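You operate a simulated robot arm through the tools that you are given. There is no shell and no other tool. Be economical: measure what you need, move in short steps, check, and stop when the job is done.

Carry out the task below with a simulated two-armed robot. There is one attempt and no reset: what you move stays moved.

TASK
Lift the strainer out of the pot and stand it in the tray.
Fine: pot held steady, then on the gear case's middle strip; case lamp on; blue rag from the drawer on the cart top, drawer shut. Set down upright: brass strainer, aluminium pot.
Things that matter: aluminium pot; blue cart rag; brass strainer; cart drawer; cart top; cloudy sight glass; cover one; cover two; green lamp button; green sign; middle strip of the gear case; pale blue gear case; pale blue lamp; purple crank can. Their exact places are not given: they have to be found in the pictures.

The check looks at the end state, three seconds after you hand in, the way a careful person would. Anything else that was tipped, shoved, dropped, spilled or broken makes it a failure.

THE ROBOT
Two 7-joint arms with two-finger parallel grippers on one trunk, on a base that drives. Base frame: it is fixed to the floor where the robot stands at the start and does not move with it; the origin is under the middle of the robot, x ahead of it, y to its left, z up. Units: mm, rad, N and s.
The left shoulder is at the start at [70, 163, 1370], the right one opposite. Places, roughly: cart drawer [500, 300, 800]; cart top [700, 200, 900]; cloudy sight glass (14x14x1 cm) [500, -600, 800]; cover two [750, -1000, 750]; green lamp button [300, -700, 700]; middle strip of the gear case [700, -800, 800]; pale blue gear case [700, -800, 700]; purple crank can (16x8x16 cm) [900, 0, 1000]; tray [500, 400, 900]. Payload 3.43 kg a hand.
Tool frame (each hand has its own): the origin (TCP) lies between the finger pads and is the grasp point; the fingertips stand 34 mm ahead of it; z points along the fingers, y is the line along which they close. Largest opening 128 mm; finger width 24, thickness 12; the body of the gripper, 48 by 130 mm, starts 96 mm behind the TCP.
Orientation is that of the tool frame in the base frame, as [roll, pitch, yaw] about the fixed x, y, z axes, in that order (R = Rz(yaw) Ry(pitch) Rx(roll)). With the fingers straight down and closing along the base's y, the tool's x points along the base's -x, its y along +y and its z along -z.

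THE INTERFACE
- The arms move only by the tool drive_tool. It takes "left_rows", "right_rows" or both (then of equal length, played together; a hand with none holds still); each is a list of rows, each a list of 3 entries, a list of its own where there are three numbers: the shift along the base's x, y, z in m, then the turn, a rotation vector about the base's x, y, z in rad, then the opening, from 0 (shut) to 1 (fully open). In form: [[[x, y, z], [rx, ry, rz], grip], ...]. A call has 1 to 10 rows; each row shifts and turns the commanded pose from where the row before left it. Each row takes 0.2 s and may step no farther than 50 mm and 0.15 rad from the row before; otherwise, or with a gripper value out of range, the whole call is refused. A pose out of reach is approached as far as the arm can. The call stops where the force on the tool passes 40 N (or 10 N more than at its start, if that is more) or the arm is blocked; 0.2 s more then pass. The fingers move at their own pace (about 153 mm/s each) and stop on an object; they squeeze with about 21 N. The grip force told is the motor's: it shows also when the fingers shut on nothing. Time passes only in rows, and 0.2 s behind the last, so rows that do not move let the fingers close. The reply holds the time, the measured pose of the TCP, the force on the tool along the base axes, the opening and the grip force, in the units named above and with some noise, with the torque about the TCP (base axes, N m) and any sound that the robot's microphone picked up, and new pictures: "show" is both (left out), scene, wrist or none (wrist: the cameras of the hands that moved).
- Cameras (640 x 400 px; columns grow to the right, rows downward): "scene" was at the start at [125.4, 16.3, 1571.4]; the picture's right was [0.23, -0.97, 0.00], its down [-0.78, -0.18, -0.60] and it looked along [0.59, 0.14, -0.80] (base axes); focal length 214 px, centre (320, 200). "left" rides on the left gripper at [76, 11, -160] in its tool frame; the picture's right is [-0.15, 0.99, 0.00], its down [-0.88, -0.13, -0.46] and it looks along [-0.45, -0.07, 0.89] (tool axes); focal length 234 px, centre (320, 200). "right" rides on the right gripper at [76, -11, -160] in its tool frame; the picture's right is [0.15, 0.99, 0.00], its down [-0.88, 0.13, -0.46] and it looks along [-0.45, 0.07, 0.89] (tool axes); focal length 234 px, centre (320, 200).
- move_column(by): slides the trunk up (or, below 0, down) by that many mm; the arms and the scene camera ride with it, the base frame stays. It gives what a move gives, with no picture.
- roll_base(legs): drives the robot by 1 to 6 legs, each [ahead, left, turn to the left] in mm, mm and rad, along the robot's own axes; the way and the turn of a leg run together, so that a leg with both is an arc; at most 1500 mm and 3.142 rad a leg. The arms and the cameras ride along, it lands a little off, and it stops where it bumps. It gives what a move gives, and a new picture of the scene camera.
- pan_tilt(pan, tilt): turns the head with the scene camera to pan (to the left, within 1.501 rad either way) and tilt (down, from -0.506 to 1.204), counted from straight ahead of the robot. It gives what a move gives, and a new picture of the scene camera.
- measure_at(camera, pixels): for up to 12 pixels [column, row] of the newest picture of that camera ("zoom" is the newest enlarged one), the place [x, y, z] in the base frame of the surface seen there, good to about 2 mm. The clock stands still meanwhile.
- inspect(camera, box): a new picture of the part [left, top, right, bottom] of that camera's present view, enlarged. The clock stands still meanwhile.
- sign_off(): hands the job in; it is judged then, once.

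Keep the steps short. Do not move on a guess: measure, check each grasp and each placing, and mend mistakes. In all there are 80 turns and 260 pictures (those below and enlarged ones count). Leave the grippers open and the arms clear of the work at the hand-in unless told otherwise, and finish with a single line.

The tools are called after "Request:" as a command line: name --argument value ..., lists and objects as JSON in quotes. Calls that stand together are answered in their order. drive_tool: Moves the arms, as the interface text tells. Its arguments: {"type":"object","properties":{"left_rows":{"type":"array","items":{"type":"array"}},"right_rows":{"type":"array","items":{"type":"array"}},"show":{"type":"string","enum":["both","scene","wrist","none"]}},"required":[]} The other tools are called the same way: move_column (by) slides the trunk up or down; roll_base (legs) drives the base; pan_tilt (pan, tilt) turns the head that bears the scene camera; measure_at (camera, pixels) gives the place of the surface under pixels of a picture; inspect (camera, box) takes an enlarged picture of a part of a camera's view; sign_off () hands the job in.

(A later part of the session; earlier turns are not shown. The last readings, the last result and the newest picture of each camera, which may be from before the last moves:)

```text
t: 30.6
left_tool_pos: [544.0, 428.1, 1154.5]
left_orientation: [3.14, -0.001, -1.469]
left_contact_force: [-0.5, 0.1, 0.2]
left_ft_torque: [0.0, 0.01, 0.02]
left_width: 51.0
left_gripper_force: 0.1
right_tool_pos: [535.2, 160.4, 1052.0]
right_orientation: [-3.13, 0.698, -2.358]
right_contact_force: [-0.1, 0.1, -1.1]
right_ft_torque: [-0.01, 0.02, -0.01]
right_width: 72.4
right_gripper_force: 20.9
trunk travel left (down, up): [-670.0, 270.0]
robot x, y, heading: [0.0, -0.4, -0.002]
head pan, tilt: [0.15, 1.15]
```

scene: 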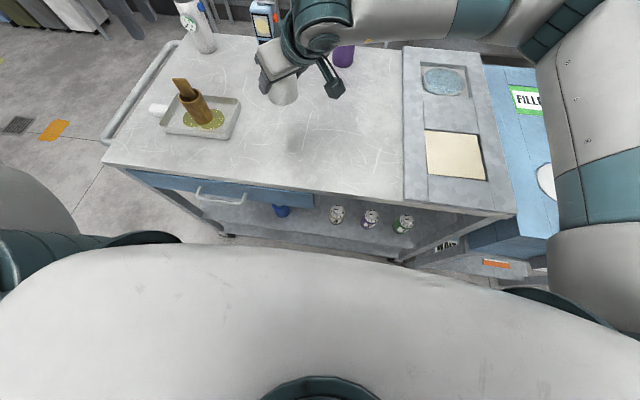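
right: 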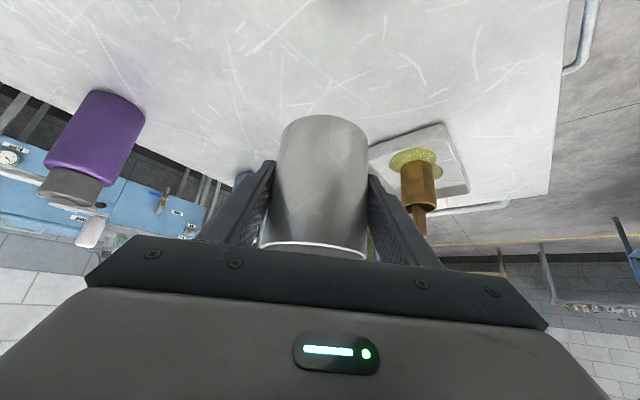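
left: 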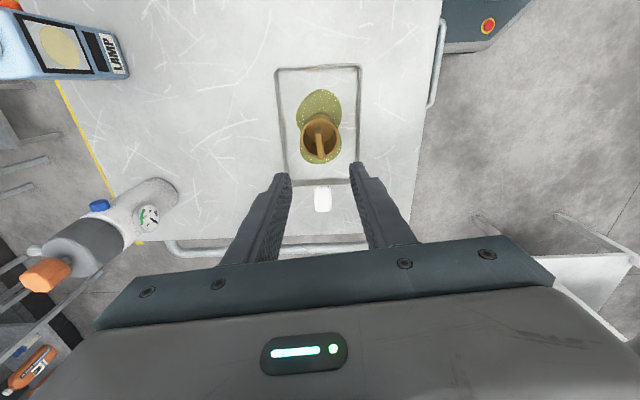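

Pot is held, upright. I drive back 120 mm and then 550 mm to the right toward the case.

Request:
roll_base --legs '[[-120, 0, 0], [0, -550, 0]]'

Request:
pan_tilt --pan -0.4 --tilt 0.95

```text
t: 34.7
left_tool_pos: [428.4, -127.6, 1154.8]
left_orientation: [3.141, -0.001, -1.457]
left_contact_force: [-0.2, 0.2, -0.3]
left_ft_torque: [0.0, 0.04, -0.01]
left_width: 51.3
left_gripper_force: 0.0
right_tool_pos: [423.8, -396.3, 1052.6]
right_orientation: [-3.131, 0.699, -2.345]
right_contact_force: [-0.5, -0.4, -1.5]
right_ft_torque: [0.0, -0.01, 0.02]
right_width: 72.3
right_gripper_force: 20.8
trunk travel left (down, up): [-670.0, 270.0]
robot x, y, heading: [-112.2, -565.3, 0.011]
head pan, tilt: [0.15, 1.15]
```

scene: 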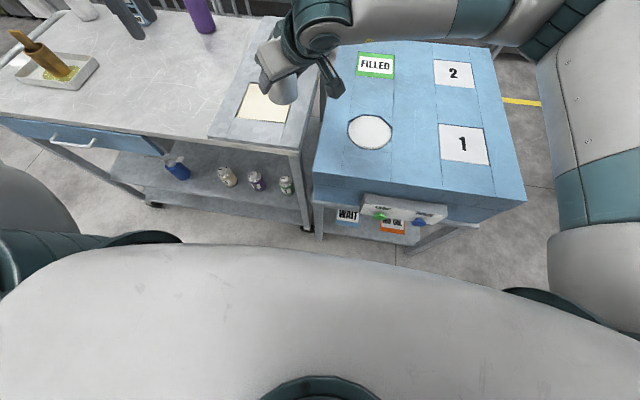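

```text
t: 35.7
left_tool_pos: [428.5, -127.7, 1154.3]
left_orientation: [3.141, -0.003, -1.457]
left_contact_force: [0.3, 0.3, 0.4]
left_ft_torque: [-0.01, -0.02, -0.01]
left_width: 51.4
left_gripper_force: 0.1
right_tool_pos: [423.7, -397.5, 1053.6]
right_orientation: [-3.131, 0.697, -2.343]
right_contact_force: [-0.1, -0.6, -0.8]
right_ft_torque: [0.03, -0.02, -0.01]
right_width: 72.3
right_gripper_force: 21.1
trunk travel left (down, up): [-670.0, 270.0]
robot x, y, heading: [-108.4, -563.3, 0.012]
head pan, tilt: [-0.4, 0.949]
```

scene: 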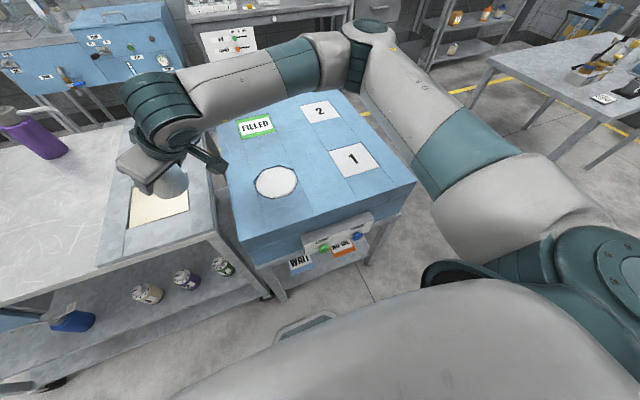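

Request:
inspect --camera "scene" --box '[210, 90, 420, 220]'

Request:
inspect --camera "scene" --box '[270, 200, 390, 290]'

Request:
measure_at --camera "zoom" --pixels '[[270, 185], [490, 170]]'

```text
3.05 times, centred on (315, 155) of scene
```

zoom: 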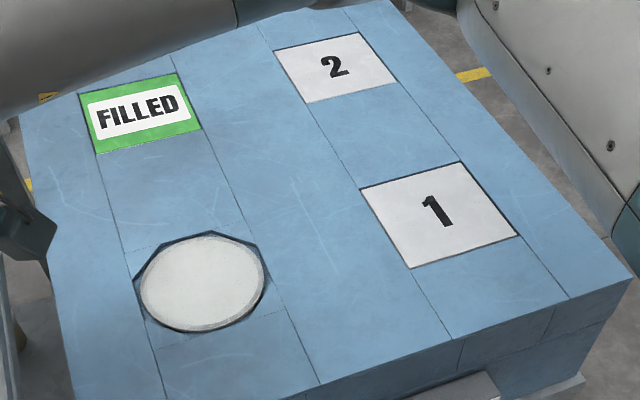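

```text
4.44 times, centred on (330, 245) of scene
```

zoom: 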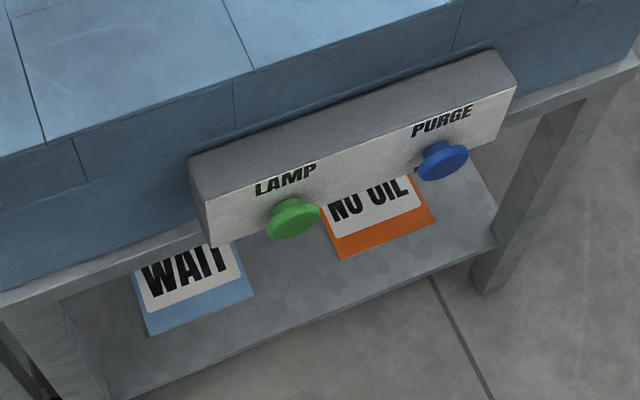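

```text
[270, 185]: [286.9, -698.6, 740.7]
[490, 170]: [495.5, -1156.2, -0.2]
```

The button panel reads LAMP (green) and PURGE (blue: not to be touched). The middle strip runs between the two seams right of the sight glass and left of covers 1 and 2. I measure these.

Request:
measure_at --camera "scene" --pixels '[[289, 162], [328, 150], [308, 198], [351, 189], [272, 121], [308, 119], [298, 181], [332, 157], [362, 150], [320, 170]]'

Request:
measure_at --camera "zoom" --pixels '[[290, 217], [310, 214], [278, 232], [318, 206], [272, 222], [330, 190], [350, 140], [225, 230], [440, 158], [288, 205]]'

```text
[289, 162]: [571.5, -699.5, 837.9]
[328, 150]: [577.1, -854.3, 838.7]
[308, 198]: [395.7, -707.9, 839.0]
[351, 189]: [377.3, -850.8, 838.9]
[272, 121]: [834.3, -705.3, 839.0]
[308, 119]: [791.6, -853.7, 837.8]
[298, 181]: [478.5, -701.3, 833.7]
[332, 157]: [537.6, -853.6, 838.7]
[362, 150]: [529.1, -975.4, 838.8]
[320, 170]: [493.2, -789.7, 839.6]
```

```text
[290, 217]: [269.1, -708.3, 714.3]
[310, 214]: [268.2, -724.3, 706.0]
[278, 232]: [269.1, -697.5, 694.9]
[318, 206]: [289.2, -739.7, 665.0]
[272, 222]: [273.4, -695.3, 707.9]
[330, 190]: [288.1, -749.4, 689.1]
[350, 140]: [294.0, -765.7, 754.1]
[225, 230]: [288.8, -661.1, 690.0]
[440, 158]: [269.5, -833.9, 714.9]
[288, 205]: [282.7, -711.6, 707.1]
```

Strip: y −702…−852 (centre −777), top z 839. Green LAMP button at (269,−708,706). I drive 330 mm further right so the held pot comes next to the strip.

Request:
roll_base --legs '[[0, -330, 0]]'

```text
t: 37.8
left_tool_pos: [435.2, -450.0, 1155.4]
left_orientation: [3.139, -0.002, -1.459]
left_contact_force: [0.0, 0.0, -0.5]
left_ft_torque: [-0.02, -0.01, 0.02]
left_width: 51.5
left_gripper_force: 0.0
right_tool_pos: [426.9, -717.9, 1052.5]
right_orientation: [-3.132, 0.697, -2.348]
right_contact_force: [-0.1, -1.0, -0.6]
right_ft_torque: [0.0, 0.0, 0.02]
right_width: 72.4
right_gripper_force: 21.1
trunk travel left (down, up): [-670.0, 270.0]
robot x, y, heading: [-106.6, -883.5, 0.01]
head pan, tilt: [-0.4, 0.949]
```

scene: 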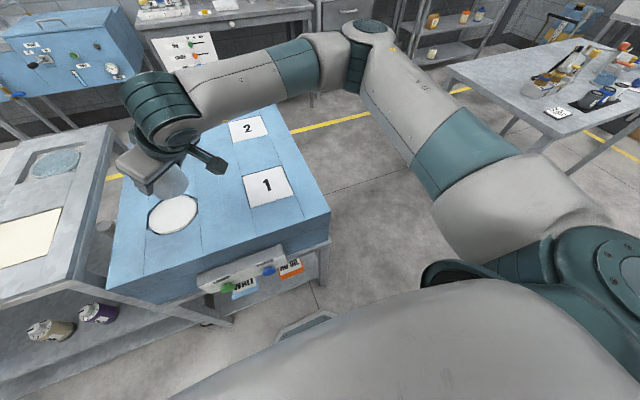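

I shift the pot over the strip at (527,−777) and then lower it to about 25 mm above.

Request:
drive_tool --right_rows '[[[0.0333, -0.0197, 0], [0, 0, 0], 0.4], [[0.0333, -0.0197, 0], [0, 0, 0], 0.4], [[0.0334, -0.0197, 0], [0, 0, 0], 0.4], [[0, 0, -0.04], [0, 0, 0], 0.4], [[0, 0, -0.045], [0, 0, 0], 0.4], [[0, 0, -0.04], [0, 0, 0], 0.4], [[0, 0, 0], [0, 0, 0], 0.4]]' --show "both"

```text
t: 39.4
left_tool_pos: [433.3, -449.6, 1154.8]
left_orientation: [3.14, -0.002, -1.459]
left_contact_force: [0.0, 0.5, -0.1]
left_ft_torque: [-0.01, -0.01, -0.03]
left_width: 51.4
left_gripper_force: 0.1
right_tool_pos: [527.7, -777.9, 928.5]
right_orientation: [-3.13, 0.7, -2.348]
right_contact_force: [0.2, 0.2, -1.2]
right_ft_torque: [0.0, 0.02, -0.01]
right_width: 72.0
right_gripper_force: 20.8
trunk travel left (down, up): [-670.0, 270.0]
robot x, y, heading: [-106.4, -886.2, 0.012]
head pan, tilt: [-0.4, 0.949]
```

scene: 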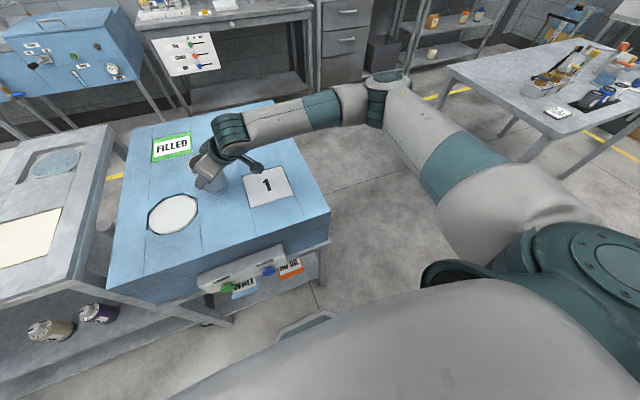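
right: 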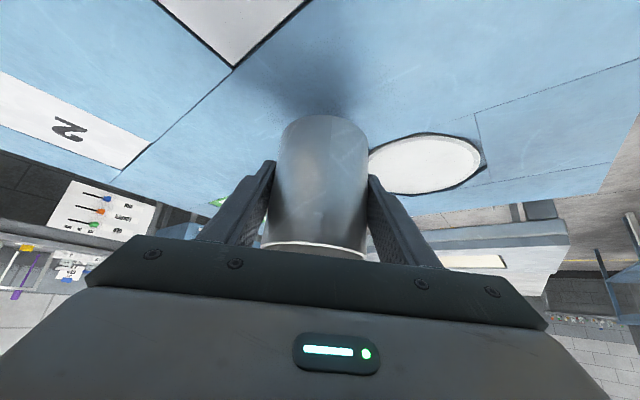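

Well over the strip. I descend to ~894 and creep to contact.

Request:
drive_tool --right_rows '[[[0, 0, -0.02], [0, 0, 0], 0.4], [[0, 0, -0.012], [0, 0, 0], 0.4], [[0, 0, -0.002], [0, 0, 0], 0.4], [[0, 0, 0], [0, 0, 0], 0.4]]' --show "wrist"

Request:
drive_tool --right_rows '[[[0, 0, -0.002], [0, 0, 0], 0.4], [[0, 0, 0], [0, 0, 0], 0.4]]' --show "none"

```text
t: 40.4
left_tool_pos: [433.9, -450.2, 1155.9]
left_orientation: [3.141, -0.002, -1.458]
left_contact_force: [-0.1, 0.8, -0.5]
left_ft_torque: [-0.04, -0.01, 0.01]
left_width: 51.3
left_gripper_force: 0.0
right_tool_pos: [528.9, -776.0, 893.8]
right_orientation: [-3.131, 0.697, -2.348]
right_contact_force: [0.0, -0.3, -1.9]
right_ft_torque: [0.01, 0.03, -0.01]
right_width: 72.3
right_gripper_force: 21.3
trunk travel left (down, up): [-670.0, 270.0]
robot x, y, heading: [-105.9, -883.9, 0.013]
head pan, tilt: [-0.4, 0.949]
```

right: 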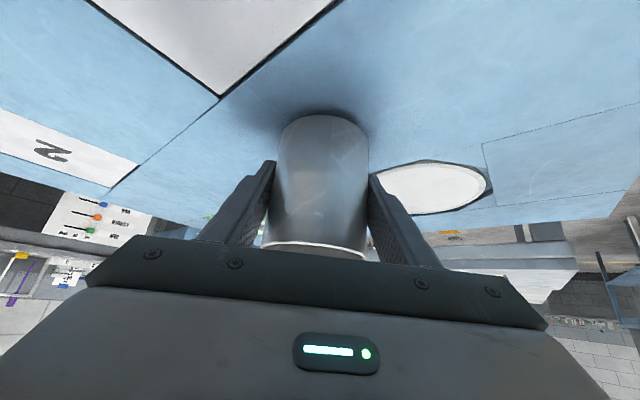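

```text
t: 41.0
left_tool_pos: [433.7, -449.9, 1154.3]
left_orientation: [3.138, -0.003, -1.46]
left_contact_force: [0.1, -0.3, -0.4]
left_ft_torque: [0.03, 0.01, -0.04]
left_width: 51.3
left_gripper_force: 0.1
right_tool_pos: [529.2, -777.8, 891.8]
right_orientation: [-3.129, 0.698, -2.348]
right_contact_force: [-0.6, -0.6, -0.9]
right_ft_torque: [-0.02, 0.01, 0.0]
right_width: 72.1
right_gripper_force: 20.5
trunk travel left (down, up): [-670.0, 270.0]
robot x, y, heading: [-105.8, -885.6, 0.013]
head pan, tilt: [-0.4, 0.949]
```

Request:
drive_tool --right_rows '[[[0, 0, -0.002], [0, 0, 0], 0.4], [[0, 0, 0], [0, 0, 0], 0.4]]' --show "none"

Request:
drive_tool --right_rows '[[[0, 0, -0.0015], [0, 0, 0], 0.4], [[0, 0, 0], [0, 0, 0], 0.4]]' --show "none"

```text
t: 41.6
left_tool_pos: [433.3, -450.1, 1155.6]
left_orientation: [3.139, -0.003, -1.459]
left_contact_force: [0.3, 0.0, 0.0]
left_ft_torque: [0.0, 0.0, 0.0]
left_width: 51.3
left_gripper_force: 0.0
right_tool_pos: [527.9, -776.9, 891.1]
right_orientation: [-3.132, 0.699, -2.348]
right_contact_force: [1.6, -0.6, 2.4]
right_ft_torque: [0.1, 0.01, -0.03]
right_width: 72.2
right_gripper_force: 21.6
trunk travel left (down, up): [-670.0, 270.0]
robot x, y, heading: [-107.7, -879.9, 0.01]
head pan, tilt: [-0.4, 0.949]
```

```text
t: 42.2
left_tool_pos: [434.4, -451.7, 1155.5]
left_orientation: [3.139, -0.001, -1.459]
left_contact_force: [0.2, 0.2, -0.1]
left_ft_torque: [-0.02, 0.0, -0.01]
left_width: 51.3
left_gripper_force: 0.1
right_tool_pos: [527.6, -777.6, 889.7]
right_orientation: [-3.13, 0.7, -2.347]
right_contact_force: [-0.2, -0.5, 6.5]
right_ft_torque: [0.18, 0.08, 0.0]
right_width: 72.0
right_gripper_force: 20.8
trunk travel left (down, up): [-670.0, 270.0]
robot x, y, heading: [-102.4, -883.7, 0.016]
head pan, tilt: [-0.4, 0.949]
```

Contact reached (6.5 N). I open and retreat along the finger axis.

Request:
drive_tool --right_rows '[[[0, 0, 0], [0, 0, 0], 0.62], [[0, 0, 0], [0, 0, 0], 0.8], [[0, 0, 0], [0, 0, 0], 1], [[0, 0, 0], [0, 0, 0], 1], [[-0.0135, -0.0138, 0.023], [0, 0, 0], 1], [[-0.0203, -0.0207, 0.0344], [0, 0, 0], 1], [[-0.0203, -0.0207, 0.0344], [0, 0, 0], 1], [[-0.0203, -0.0207, 0.0344], [0, 0, 0], 1], [[0, 0, 0.04], [0, 0, 0], 1]]' --show "both"

```text
t: 44.2
left_tool_pos: [433.8, -449.7, 1154.3]
left_orientation: [3.14, -0.003, -1.459]
left_contact_force: [-0.9, -0.3, -1.1]
left_ft_torque: [0.0, -0.01, -0.01]
left_width: 51.3
left_gripper_force: 0.1
right_tool_pos: [450.4, -856.2, 1053.0]
right_orientation: [-3.131, 0.697, -2.346]
right_contact_force: [-0.1, -0.6, 0.1]
right_ft_torque: [0.0, -0.03, 0.0]
right_width: 128.0
right_gripper_force: 0.1
trunk travel left (down, up): [-670.0, 270.0]
robot x, y, heading: [-102.4, -887.1, 0.012]
head pan, tilt: [-0.4, 0.949]
```

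scene: 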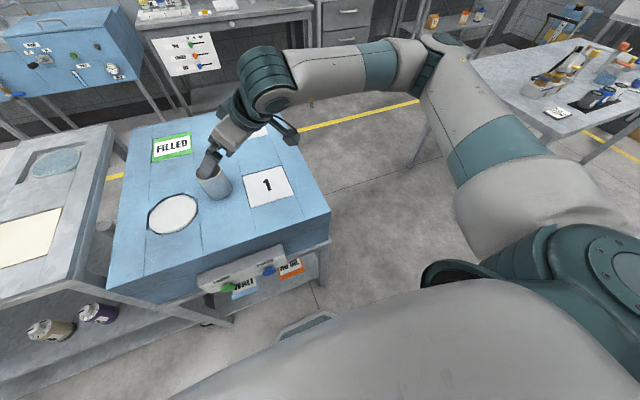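
right: 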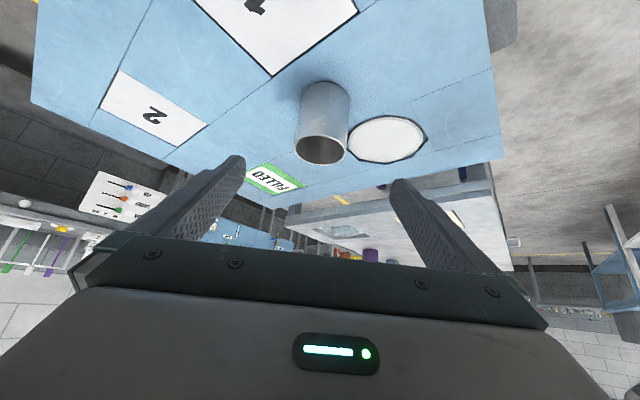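

The pot stands upright on the strip, the right hand is clear. I drive back 200 and left 320 so the LAMP button lies comfortably in front of the right arm.

Request:
roll_base --legs '[[-200, 0, 0], [0, 320, 0]]'

Request:
drive_tool --right_rows '[[[0, 0, 0], [0, 0, -0.1], 0], [[0, 0, 0], [0, 0, -0.1], 0], [[0, 0, 0], [0, 0, -0.1], 0], [[0, 0, 0], [0, 0, -0.1], 0], [[0, 0, 0], [0, 0, -0.1], 0], [[0, 0, 0], [0, 0, -0.1], 0], [[0, 0, 0], [0, 0, -0.1], 0], [[0, 0, 0], [0, 0, -0.09], 0], [[0, 0, 0], [0, 0, 0], 0]]' --show "both"

```text
t: 47.5
left_tool_pos: [229.7, -142.5, 1155.7]
left_orientation: [3.14, 0.0, -1.46]
left_contact_force: [0.1, 1.0, 0.0]
left_ft_torque: [0.0, -0.03, 0.0]
left_width: 51.1
left_gripper_force: 0.0
right_tool_pos: [244.8, -548.2, 1053.0]
right_orientation: [-3.132, 0.7, -2.351]
right_contact_force: [0.0, -0.5, 0.8]
right_ft_torque: [0.02, 0.0, 0.0]
right_width: 127.9
right_gripper_force: 0.1
trunk travel left (down, up): [-670.0, 270.0]
robot x, y, heading: [-314.9, -575.4, 0.007]
head pan, tilt: [-0.4, 0.949]
```

scene: 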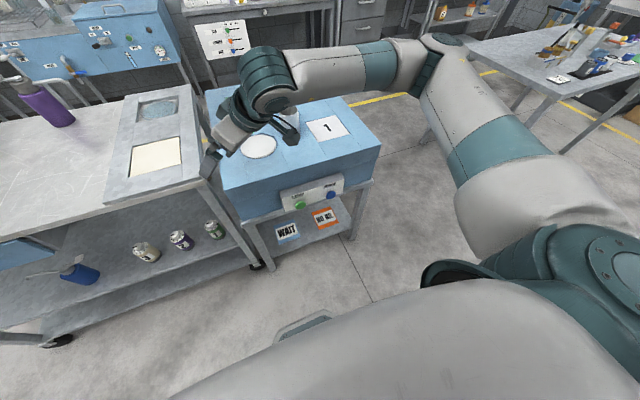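

```text
t: 49.5
left_tool_pos: [228.1, -142.0, 1154.8]
left_orientation: [3.141, -0.001, -1.461]
left_contact_force: [0.2, 0.1, 0.9]
left_ft_torque: [0.0, 0.0, -0.02]
left_width: 51.3
left_gripper_force: 0.0
right_tool_pos: [246.7, -548.3, 1052.5]
right_orientation: [-3.132, 0.697, -3.141]
right_contact_force: [-0.3, 0.3, 0.1]
right_ft_torque: [-0.02, 0.01, 0.01]
right_width: 0.0
right_gripper_force: 20.6
trunk travel left (down, up): [-670.0, 270.0]
robot x, y, heading: [-309.3, -573.4, 0.005]
head pan, tilt: [-0.4, 0.949]
```

scene: 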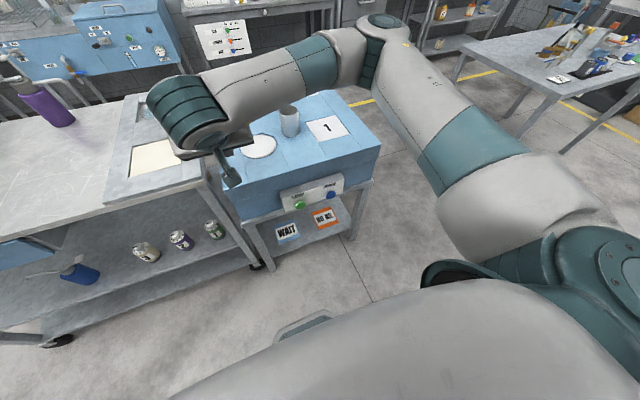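
right: 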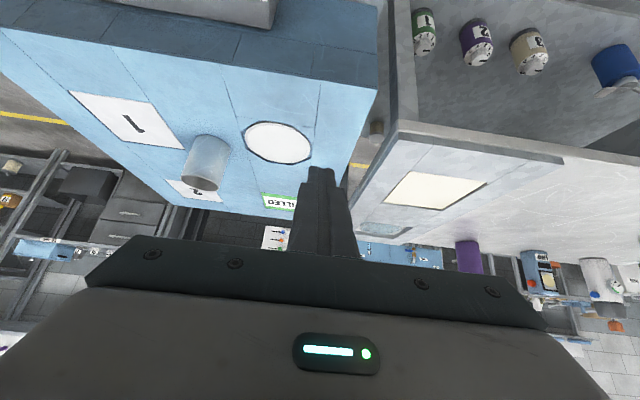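

The hand now points forward-down with fingers shut. I re-measure the button and the case front.

Request:
inspect --camera "scene" --box '[265, 165, 365, 225]'

Request:
measure_at --camera "scene" --pixels '[[299, 204], [297, 202], [303, 206], [312, 190], [240, 200], [300, 180], [270, 170]]'

```text
6.40 times, centred on (315, 195) of scene
```

zoom: 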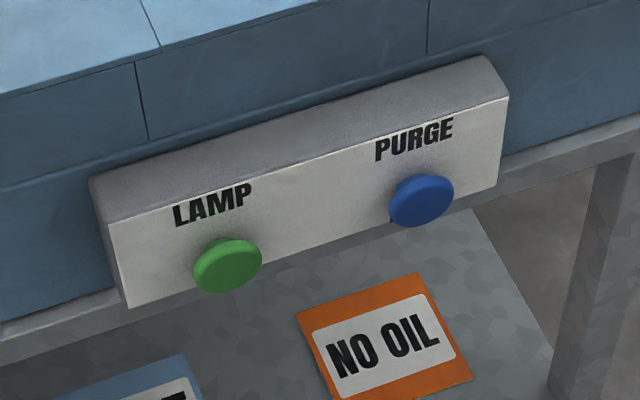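

```text
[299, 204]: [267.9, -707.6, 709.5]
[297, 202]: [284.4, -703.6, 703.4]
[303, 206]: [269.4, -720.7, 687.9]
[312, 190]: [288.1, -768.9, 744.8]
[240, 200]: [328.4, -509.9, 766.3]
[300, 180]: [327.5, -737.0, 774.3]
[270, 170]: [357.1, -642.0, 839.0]
```

I go to in front of the button: TCP (200,−709,721), staying ahead of the case.

Request:
drive_tool --right_rows '[[[-0.0118, -0.04, -0.02], [0, 0, 0], 0], [[-0.0118, -0.04, -0.02], [0, 0, 0], 0], [[-0.0118, -0.04, -0.02], [0, 0, 0], 0], [[-0.0118, -0.0405, -0.02], [0, 0, 0], 0], [[0, 0, -0.0418], [0, 0, 0], 0], [[0, 0, -0.0418], [0, 0, 0], 0], [[0, 0, -0.0418], [0, 0, 0], 0], [[0, 0, -0.0418], [0, 0, 0], 0], [[0, 0, -0.0418], [0, 0, 0], 0], [[0, 0, -0.0418], [0, 0, 0], 0]]' --show "both"

```text
t: 51.7
left_tool_pos: [229.1, -136.3, 1152.8]
left_orientation: [3.138, -0.006, -1.46]
left_contact_force: [0.0, 0.0, -0.8]
left_ft_torque: [-0.08, 0.01, -0.01]
left_width: 51.2
left_gripper_force: 0.1
right_tool_pos: [204.3, -703.2, 723.0]
right_orientation: [-3.13, 0.701, -3.138]
right_contact_force: [0.0, 0.6, -0.2]
right_ft_torque: [-0.03, 0.01, -0.02]
right_width: 0.0
right_gripper_force: 21.0
right hand out of reach, approached as far as the arm can: row 4
trunk travel left (down, up): [-670.0, 270.0]
robot x, y, heading: [-311.9, -571.8, 0.008]
head pan, tilt: [-0.4, 0.949]
```

scene: 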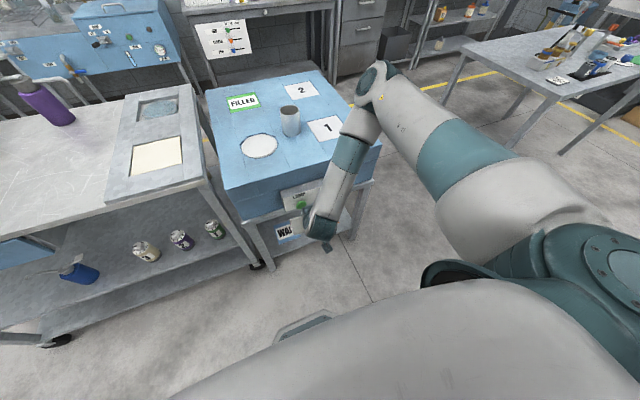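
right: 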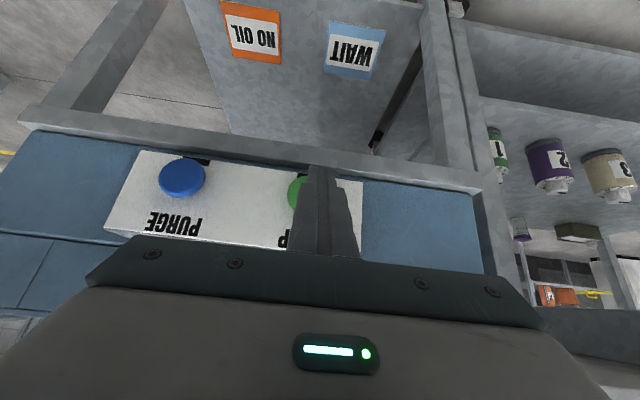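

Fingertips are slightly left of the green button. I shift −6 mm in y and approach, then press in small steps.

Request:
drive_tool --right_rows '[[[0.01, -0.006, -0.001], [0, 0, 0], 0], [[0.012, 0, 0], [0, 0, 0], 0], [[0.006, 0, 0], [0, 0, 0], 0], [[0, 0, 0], [0, 0, 0], 0]]' --show "both"

Request:
inspect --camera "scene" --box '[260, 90, 400, 260]'

```text
t: 52.7
left_tool_pos: [229.9, -140.7, 1154.1]
left_orientation: [3.14, -0.002, -1.461]
left_contact_force: [0.2, -0.9, 0.6]
left_ft_torque: [0.01, -0.03, 0.0]
left_width: 51.3
left_gripper_force: 0.0
right_tool_pos: [232.1, -711.5, 720.7]
right_orientation: [-3.131, 0.699, -3.14]
right_contact_force: [0.7, 0.2, -0.1]
right_ft_torque: [0.01, 0.0, -0.01]
right_width: 0.0
right_gripper_force: 20.9
trunk travel left (down, up): [-670.0, 270.0]
robot x, y, heading: [-313.1, -576.6, 0.009]
head pan, tilt: [-0.4, 0.949]
```

scene: 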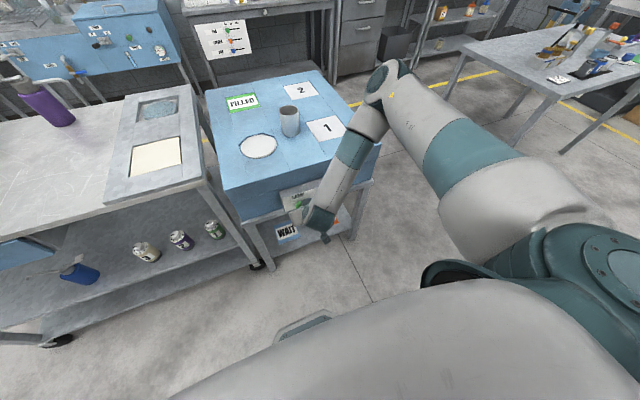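
right: 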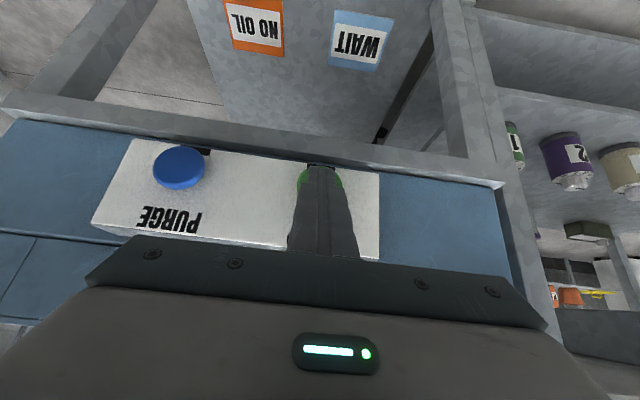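

```text
2.35 times, centred on (330, 175) of scene
```

zoom: 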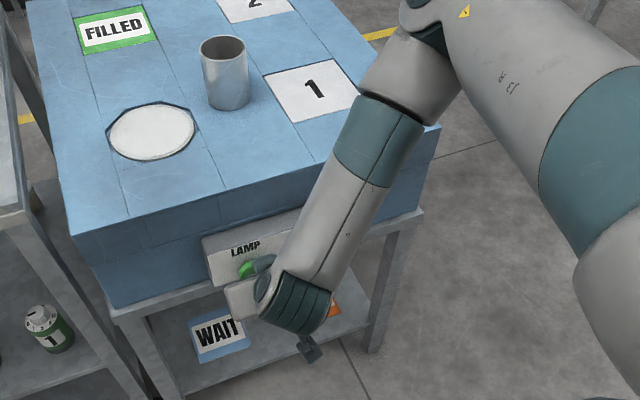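

Fingertips face the green button. I check the forearm's clearance to the panel and PURGE before pressing.

Request:
measure_at --camera "scene" --pixels '[[330, 190], [345, 160], [360, 140], [322, 200], [350, 175], [340, 185]]'

Request:
drive_tool --right_rows '[[[0.004, 0, 0], [0, 0, 0], 0], [[0.003, 0, 0], [0, 0, 0], 0], [[0.002, 0, 0], [0, 0, 0], 0], [[0, 0, 0], [0, 0, 0], 0]]' --show "both"

```text
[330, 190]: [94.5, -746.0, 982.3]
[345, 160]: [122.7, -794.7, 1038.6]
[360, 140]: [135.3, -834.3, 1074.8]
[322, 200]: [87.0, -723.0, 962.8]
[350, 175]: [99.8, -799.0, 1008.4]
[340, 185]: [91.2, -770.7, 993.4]
```

```text
t: 53.7
left_tool_pos: [227.9, -141.2, 1155.7]
left_orientation: [3.141, -0.003, -1.461]
left_contact_force: [1.3, 0.3, -0.8]
left_ft_torque: [0.03, 0.0, 0.02]
left_width: 51.2
left_gripper_force: 0.1
right_tool_pos: [240.3, -712.2, 720.0]
right_orientation: [-3.13, 0.696, -3.141]
right_contact_force: [-5.0, -0.6, 2.3]
right_ft_torque: [0.02, 0.02, 0.06]
right_width: 0.0
right_gripper_force: 20.8
trunk travel left (down, up): [-670.0, 270.0]
robot x, y, heading: [-312.0, -573.9, 0.009]
head pan, tilt: [-0.4, 0.949]
heard: click
```

scene: 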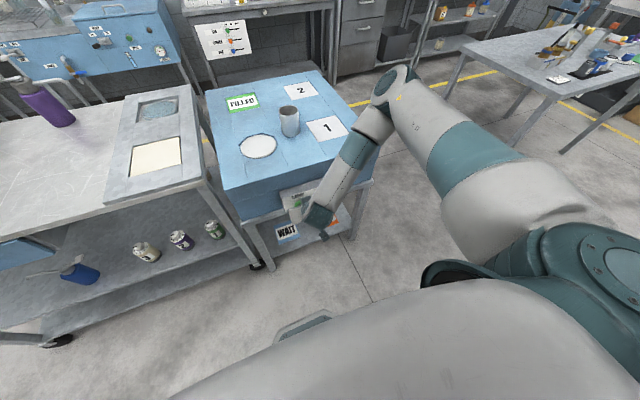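
right: 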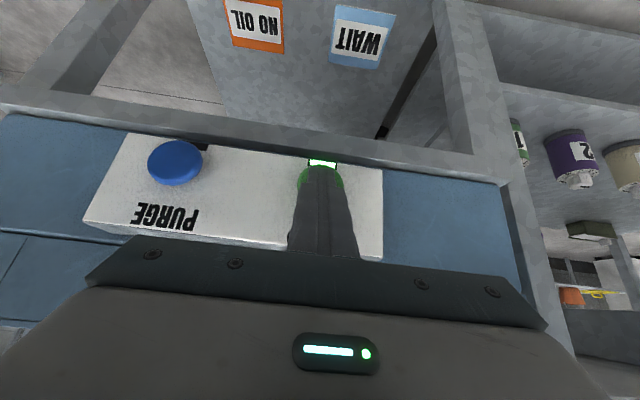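

Click heard and a green indicator lights under the button. I back straight off and look at the case.

Request:
drive_tool --right_rows '[[[-0.02, 0, 0], [0, 0, 0], 0], [[-0.04, 0, 0], [0, 0, 0], 0], [[0, 0, 0.04], [0, 0, 0], 0], [[0, 0, 0.045], [0, 0, 0], 0], [[0, 0, 0.045], [0, 0, 0], 0], [[0, 0, 0.045], [0, 0, 0], 0], [[0, 0, 0.045], [0, 0, 0], 0], [[0, 0, 0.045], [0, 0, 0], 0]]' --show "scene"

Request:
inspect --camera "scene" --box '[200, 70, 390, 260]'

```text
t: 55.5
left_tool_pos: [227.3, -141.4, 1154.9]
left_orientation: [3.141, -0.002, -1.462]
left_contact_force: [0.5, -0.7, -0.4]
left_ft_torque: [-0.03, -0.02, 0.01]
left_width: 51.0
left_gripper_force: 0.0
right_tool_pos: [200.2, -701.3, 992.4]
right_orientation: [-3.128, 0.696, -3.14]
right_contact_force: [-0.4, -0.3, -0.1]
right_ft_torque: [0.01, -0.04, -0.01]
right_width: 0.1
right_gripper_force: 21.3
right hand out of reach, approached as far as the arm can: row 2, 7, 8
trunk travel left (down, up): [-670.0, 270.0]
robot x, y, heading: [-314.2, -573.1, 0.01]
head pan, tilt: [-0.4, 0.949]
```

scene: 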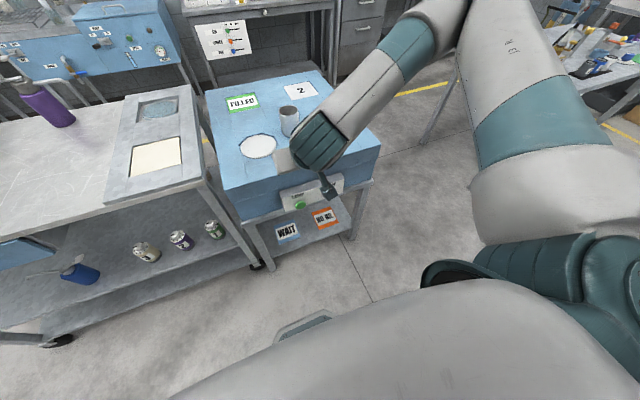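

```text
2.11 times, centred on (295, 165) of scene
```

zoom: 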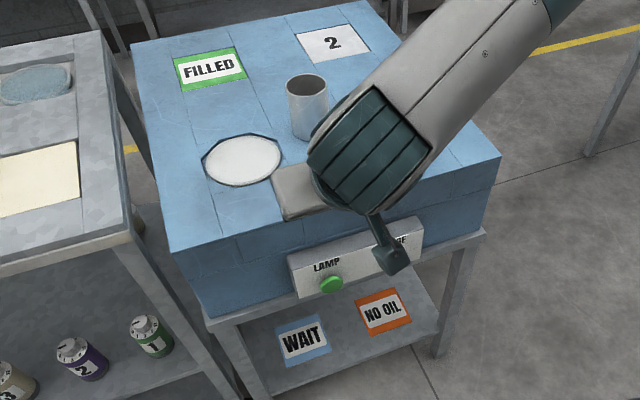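

Request:
inspect --camera "scene" --box '[280, 180, 340, 220]'

Request:
inspect --camera "right" --box '[100, 0, 540, 240]'

Request:
inspect --camera "scene" --box '[200, 80, 310, 170]'

```text
10.00 times, centred on (310, 200) of scene
```

zoom: 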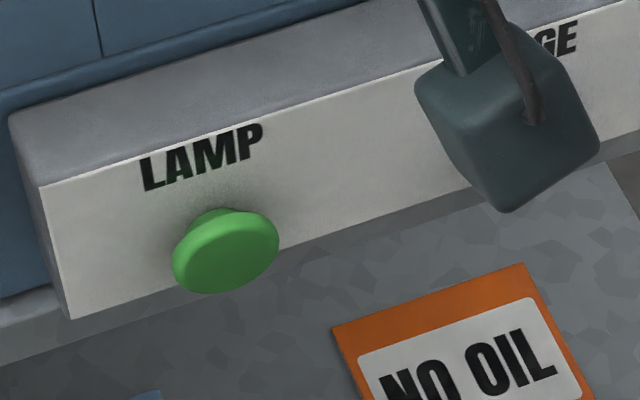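

```text
1.45 times, centred on (320, 120) of right
```

zoom: 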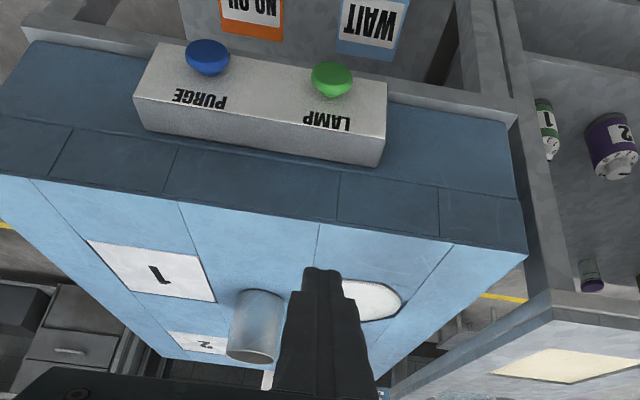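

```text
4.44 times, centred on (255, 125) of scene
```

zoom: 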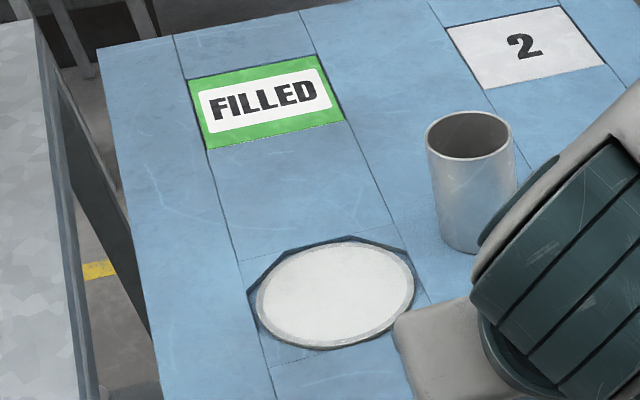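

The sight glass now looks brighter than the covers (before it was duller), so the lamp is on. Next comes the drawer: I drive 650 mm left and look at it.

Request:
roll_base --legs '[[0, 650, 0]]'

Request:
pan_tilt --pan 0.3 --tilt 0.7

```text
t: 59.0
left_tool_pos: [210.4, 497.0, 1156.0]
left_orientation: [3.139, -0.002, -1.444]
left_contact_force: [0.3, -0.3, -1.0]
left_ft_torque: [0.01, 0.0, 0.01]
left_width: 51.0
left_gripper_force: 0.0
right_tool_pos: [193.7, -61.3, 992.4]
right_orientation: [-3.131, 0.698, -3.121]
right_contact_force: [0.6, 0.3, -0.3]
right_ft_torque: [0.0, -0.02, 0.01]
right_width: 0.0
right_gripper_force: 20.9
trunk travel left (down, up): [-670.0, 270.0]
robot x, y, heading: [-325.2, 55.4, 0.027]
head pan, tilt: [-0.4, 0.949]
```

scene: 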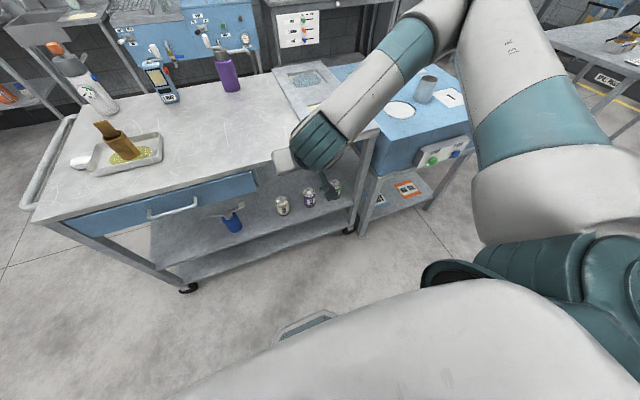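

```text
t: 60.1
left_tool_pos: [211.0, 498.2, 1154.0]
left_orientation: [3.139, -0.003, -1.442]
left_contact_force: [-0.9, -0.3, 0.9]
left_ft_torque: [-0.03, -0.03, -0.03]
left_width: 51.1
left_gripper_force: 0.0
right_tool_pos: [194.5, -60.2, 991.2]
right_orientation: [-3.128, 0.697, -3.121]
right_contact_force: [0.5, -0.1, -0.5]
right_ft_torque: [0.03, 0.02, -0.02]
right_width: 0.0
right_gripper_force: 21.1
trunk travel left (down, up): [-670.0, 270.0]
robot x, y, heading: [-319.8, 55.6, 0.029]
head pan, tilt: [0.3, 0.7]
```

scene: 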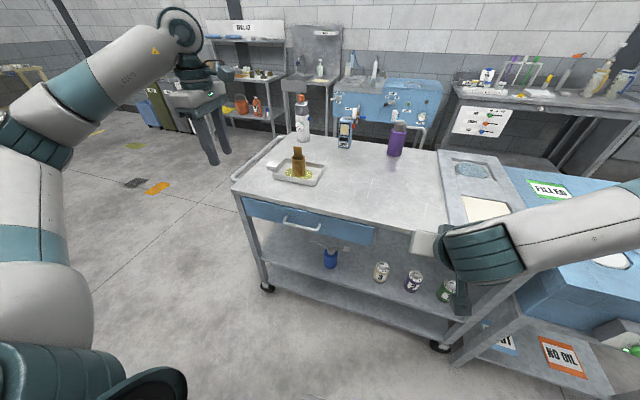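

Request:
inspect --camera "scene" --box '[230, 180, 390, 280]'

Request:
measure_at --camera "scene" --pixels '[[244, 203], [244, 215], [374, 230], [374, 242], [285, 222], [319, 229], [302, 228], [302, 222], [302, 215], [302, 200], [260, 215], [345, 235]]'

```text
4.00 times, centred on (310, 230) of scene
```

zoom: 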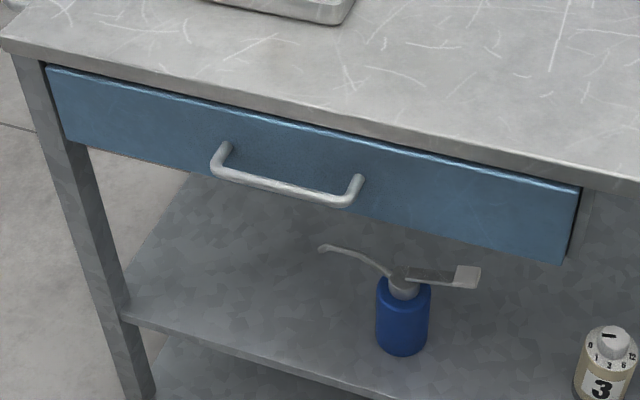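

```text
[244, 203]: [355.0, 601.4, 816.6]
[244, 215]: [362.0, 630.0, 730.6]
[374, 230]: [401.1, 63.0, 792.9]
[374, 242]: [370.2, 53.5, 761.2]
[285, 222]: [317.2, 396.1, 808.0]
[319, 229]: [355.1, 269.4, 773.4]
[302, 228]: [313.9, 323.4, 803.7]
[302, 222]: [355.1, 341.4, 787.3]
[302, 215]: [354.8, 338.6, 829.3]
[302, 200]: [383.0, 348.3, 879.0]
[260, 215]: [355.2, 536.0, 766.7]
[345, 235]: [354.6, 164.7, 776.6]
```

Request:
measure_at --camera "zoom" --pixels '[[225, 150], [215, 172], [250, 182], [285, 187], [320, 195], [350, 192], [300, 105], [300, 117], [300, 90], [302, 127], [402, 310], [440, 275]]'

```text
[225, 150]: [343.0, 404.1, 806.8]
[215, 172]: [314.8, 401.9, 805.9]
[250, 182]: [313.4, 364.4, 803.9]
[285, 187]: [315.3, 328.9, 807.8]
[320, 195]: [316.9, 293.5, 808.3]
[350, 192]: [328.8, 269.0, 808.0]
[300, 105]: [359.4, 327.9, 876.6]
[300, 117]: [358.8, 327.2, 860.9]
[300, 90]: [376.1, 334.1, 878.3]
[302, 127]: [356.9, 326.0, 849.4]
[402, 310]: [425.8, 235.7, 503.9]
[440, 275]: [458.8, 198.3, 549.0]
```

Bar handle: centre about x 319, y 265–402, z 804; drawer front x 355, cart edge 359. I bring the left hand above the bar with closing along x, opening 30 mm.

Request:
drive_tool --left_rows '[[[0.0267, -0.0408, 0], [0, 0, -0.0323], 0.235], [[0.0267, -0.0408, 0], [0, 0, -0.0323], 0.235], [[0.0267, -0.0408, 0], [0, 0, -0.0323], 0.235], [[0.0267, -0.0408, 0], [0, 0, -0.0323], 0.235], [[0, 0, -0.05], [0, 0, 0], 0.235], [[0, 0, -0.05], [0, 0, 0], 0.235], [[0, 0, -0.05], [0, 0, 0], 0.235], [[0, 0, -0.05], [0, 0, 0], 0.235], [[0, 0, -0.04], [0, 0, 0], 0.235], [[0, 0, 0], [0, 0, 0], 0.235]]' --show "both"

```text
t: 62.3
left_tool_pos: [316.4, 335.1, 919.0]
left_orientation: [-3.141, -0.003, -1.572]
left_contact_force: [0.1, 1.0, -0.8]
left_ft_torque: [-0.02, -0.01, -0.02]
left_width: 30.2
left_gripper_force: 0.0
right_tool_pos: [192.4, -61.3, 991.3]
right_orientation: [-3.13, 0.696, -3.122]
right_contact_force: [-0.1, 0.0, 0.4]
right_ft_torque: [0.0, -0.04, -0.05]
right_width: 0.0
right_gripper_force: 20.6
trunk travel left (down, up): [-670.0, 270.0]
robot x, y, heading: [-325.1, 54.1, 0.023]
head pan, tilt: [0.3, 0.7]
```

scene: 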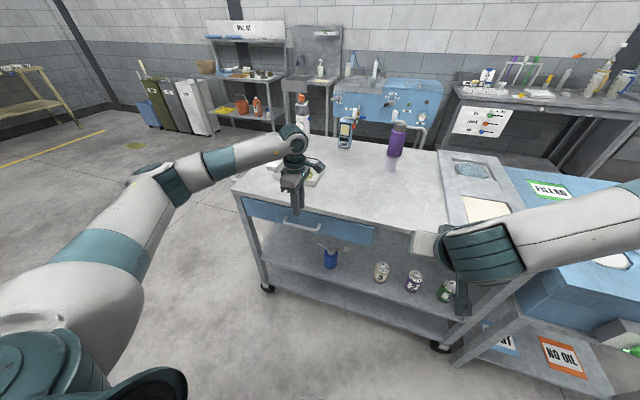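
left: 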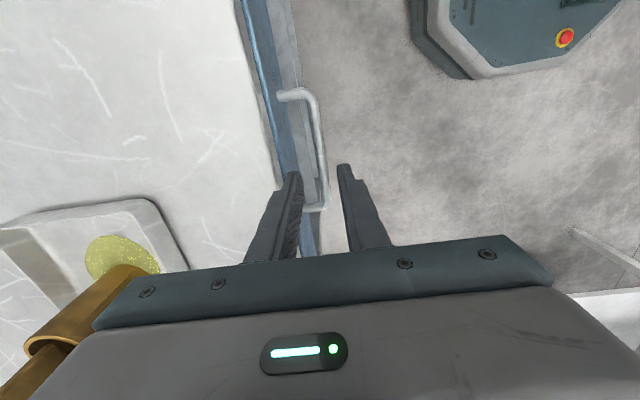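

The bar lies between the fingers. I descend 113 mm.

Request:
drive_tool --left_rows '[[[0.001, 0, -0.04], [0, 0, 0], 0.235], [[0, 0, -0.04], [0, 0, 0], 0.235], [[0, 0, -0.033], [0, 0, 0], 0.235], [[0, 0, 0], [0, 0, 0], 0.235]]' --show "both"

```text
t: 63.3
left_tool_pos: [317.4, 335.7, 803.7]
left_orientation: [3.14, 0.002, -1.573]
left_contact_force: [-0.5, -0.3, -0.3]
left_ft_torque: [0.02, -0.01, -0.01]
left_width: 30.1
left_gripper_force: 0.1
right_tool_pos: [193.7, -60.8, 990.8]
right_orientation: [-3.13, 0.696, -3.124]
right_contact_force: [-0.2, 0.2, 0.3]
right_ft_torque: [0.01, 0.03, 0.01]
right_width: 0.1
right_gripper_force: 20.7
trunk travel left (down, up): [-670.0, 270.0]
robot x, y, heading: [-324.5, 60.2, 0.032]
head pan, tilt: [0.3, 0.7]
```

scene: 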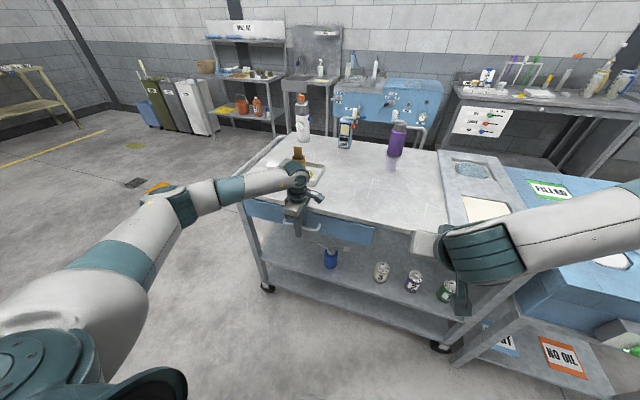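
left: 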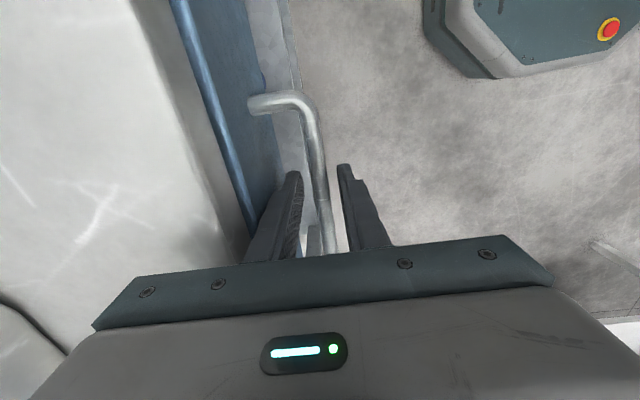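

Close on the bar and pull out gently 60 mm to start.

Request:
drive_tool --left_rows '[[[0, 0, 0], [0, 0, 0], 0], [[0, 0, 0], [0, 0, 0], 0], [[-0.01, 0, 0], [0, 0, 0], 0], [[-0.015, 0, 0], [0, 0, 0], 0], [[-0.015, 0, 0], [0, 0, 0], 0], [[-0.02, 0, 0], [0, 0, 0], 0]]' --show "scene"

```text
t: 64.7
left_tool_pos: [254.9, 336.2, 803.3]
left_orientation: [3.141, -0.002, -1.572]
left_contact_force: [-1.9, 8.5, 4.9]
left_ft_torque: [0.49, 0.02, -0.79]
left_width: 11.8
left_gripper_force: 45.0
right_tool_pos: [192.3, -59.9, 991.5]
right_orientation: [-3.131, 0.698, -3.123]
right_contact_force: [-0.2, -0.6, -0.5]
right_ft_torque: [0.0, 0.0, -0.02]
right_width: 0.3
right_gripper_force: 20.6
trunk travel left (down, up): [-670.0, 270.0]
robot x, y, heading: [-322.2, 57.6, 0.023]
head pan, tilt: [0.3, 0.7]
```

scene: 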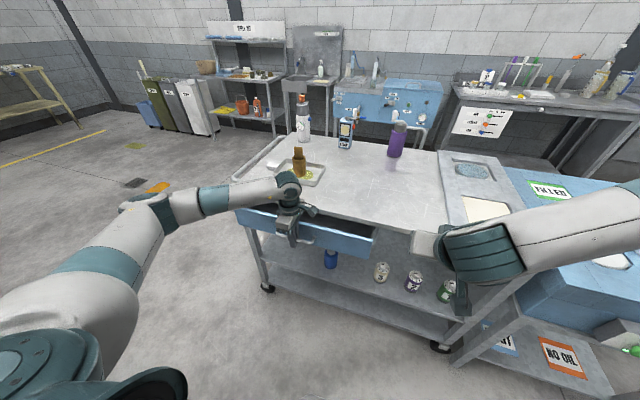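

The drawer slides and the cart stays. I pull 140 mm more.

Request:
drive_tool --left_rows '[[[-0.02, 0, 0], [0, 0, 0], 0], [[-0.025, 0, 0], [0, 0, 0], 0], [[-0.025, 0, 0], [0, 0, 0], 0], [[-0.025, 0, 0], [0, 0, 0], 0], [[-0.025, 0, 0], [0, 0, 0], 0], [[-0.02, 0, 0], [0, 0, 0], 0], [[0, 0, 0], [0, 0, 0], 0]]' --show "scene"

Request:
pan_tilt --pan 0.45 --tilt 0.9

```text
t: 66.3
left_tool_pos: [117.1, 335.2, 803.9]
left_orientation: [-3.138, -0.003, -1.572]
left_contact_force: [1.4, 17.0, 31.7]
left_ft_torque: [0.06, 0.02, -0.76]
left_width: 11.4
left_gripper_force: 44.6
right_tool_pos: [191.4, -61.4, 992.1]
right_orientation: [-3.129, 0.697, -3.123]
right_contact_force: [0.6, -0.6, -0.2]
right_ft_torque: [0.01, 0.02, 0.0]
right_width: 0.1
right_gripper_force: 20.7
trunk travel left (down, up): [-670.0, 270.0]
robot x, y, heading: [-319.5, 57.9, 0.022]
head pan, tilt: [0.3, 0.7]
```

scene: 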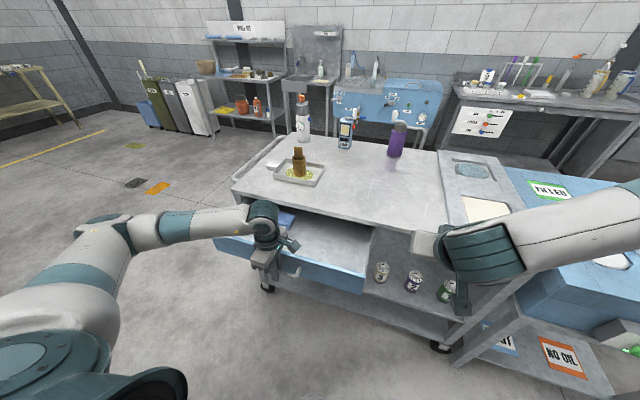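

```text
t: 67.0
left_tool_pos: [117.1, 335.4, 803.1]
left_orientation: [-3.139, -0.003, -1.573]
left_contact_force: [1.0, 17.4, 33.4]
left_ft_torque: [-0.02, 0.0, -0.73]
left_width: 11.9
left_gripper_force: 45.2
right_tool_pos: [192.0, -60.7, 992.3]
right_orientation: [-3.129, 0.698, -3.123]
right_contact_force: [0.8, 0.8, 0.2]
right_ft_torque: [-0.03, 0.0, 0.01]
right_width: 0.1
right_gripper_force: 21.3
trunk travel left (down, up): [-670.0, 270.0]
robot x, y, heading: [-320.8, 54.6, 0.029]
head pan, tilt: [0.45, 0.901]
```

scene: 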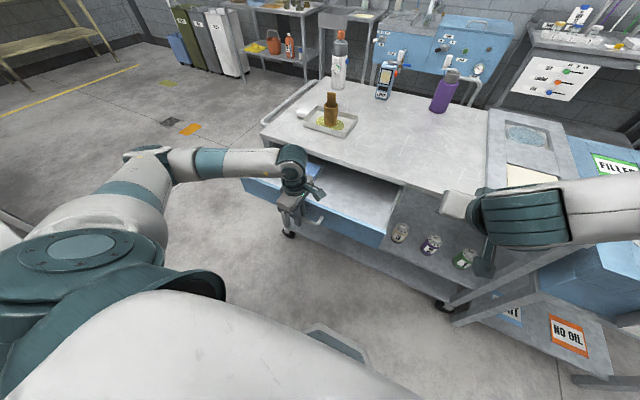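

Drawer is out 200 mm and I see blue at its left side. I open the left fingers and rise from the bar to see the rag.

Request:
drive_tool --left_rows '[[[0, 0, 0], [0, 0, 0], 0.235], [[0, 0, 0], [0, 0, 0], 0.235], [[0, 0, 0.03], [0, 0, 0], 0.235], [[0, 0, 0.045], [0, 0, 0], 0.235], [[0, 0, 0.05], [0, 0, 0], 0.235], [[0, 0, 0.05], [0, 0, 0], 0.235], [[0, 0, 0.05], [0, 0, 0], 0.3], [[0, 0, 0.05], [0, 0, 0], 0.5]]' --show "both"

```text
t: 68.8
left_tool_pos: [119.2, 332.3, 1079.2]
left_orientation: [3.141, 0.0, -1.571]
left_contact_force: [0.5, -0.2, 0.1]
left_ft_torque: [0.02, -0.02, -0.03]
left_width: 64.3
left_gripper_force: 0.1
right_tool_pos: [192.6, -62.8, 991.2]
right_orientation: [-3.131, 0.698, -3.122]
right_contact_force: [0.5, 1.0, 0.1]
right_ft_torque: [0.01, -0.04, 0.01]
right_width: 0.0
right_gripper_force: 20.8
trunk travel left (down, up): [-670.0, 270.0]
robot x, y, heading: [-321.4, 58.2, 0.028]
head pan, tilt: [0.45, 0.901]
```

scene: 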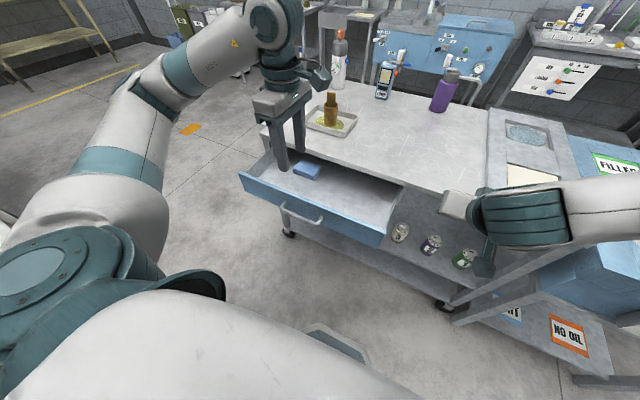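
left: 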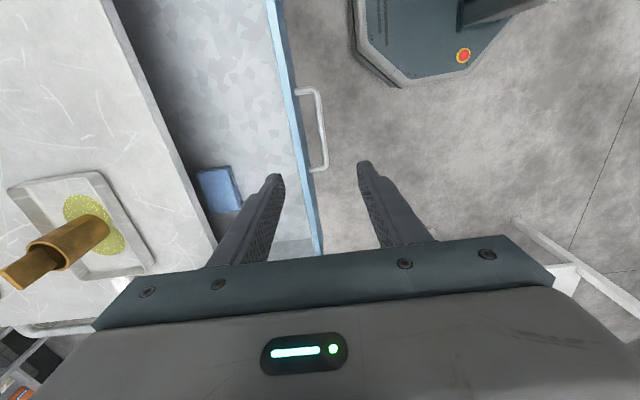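

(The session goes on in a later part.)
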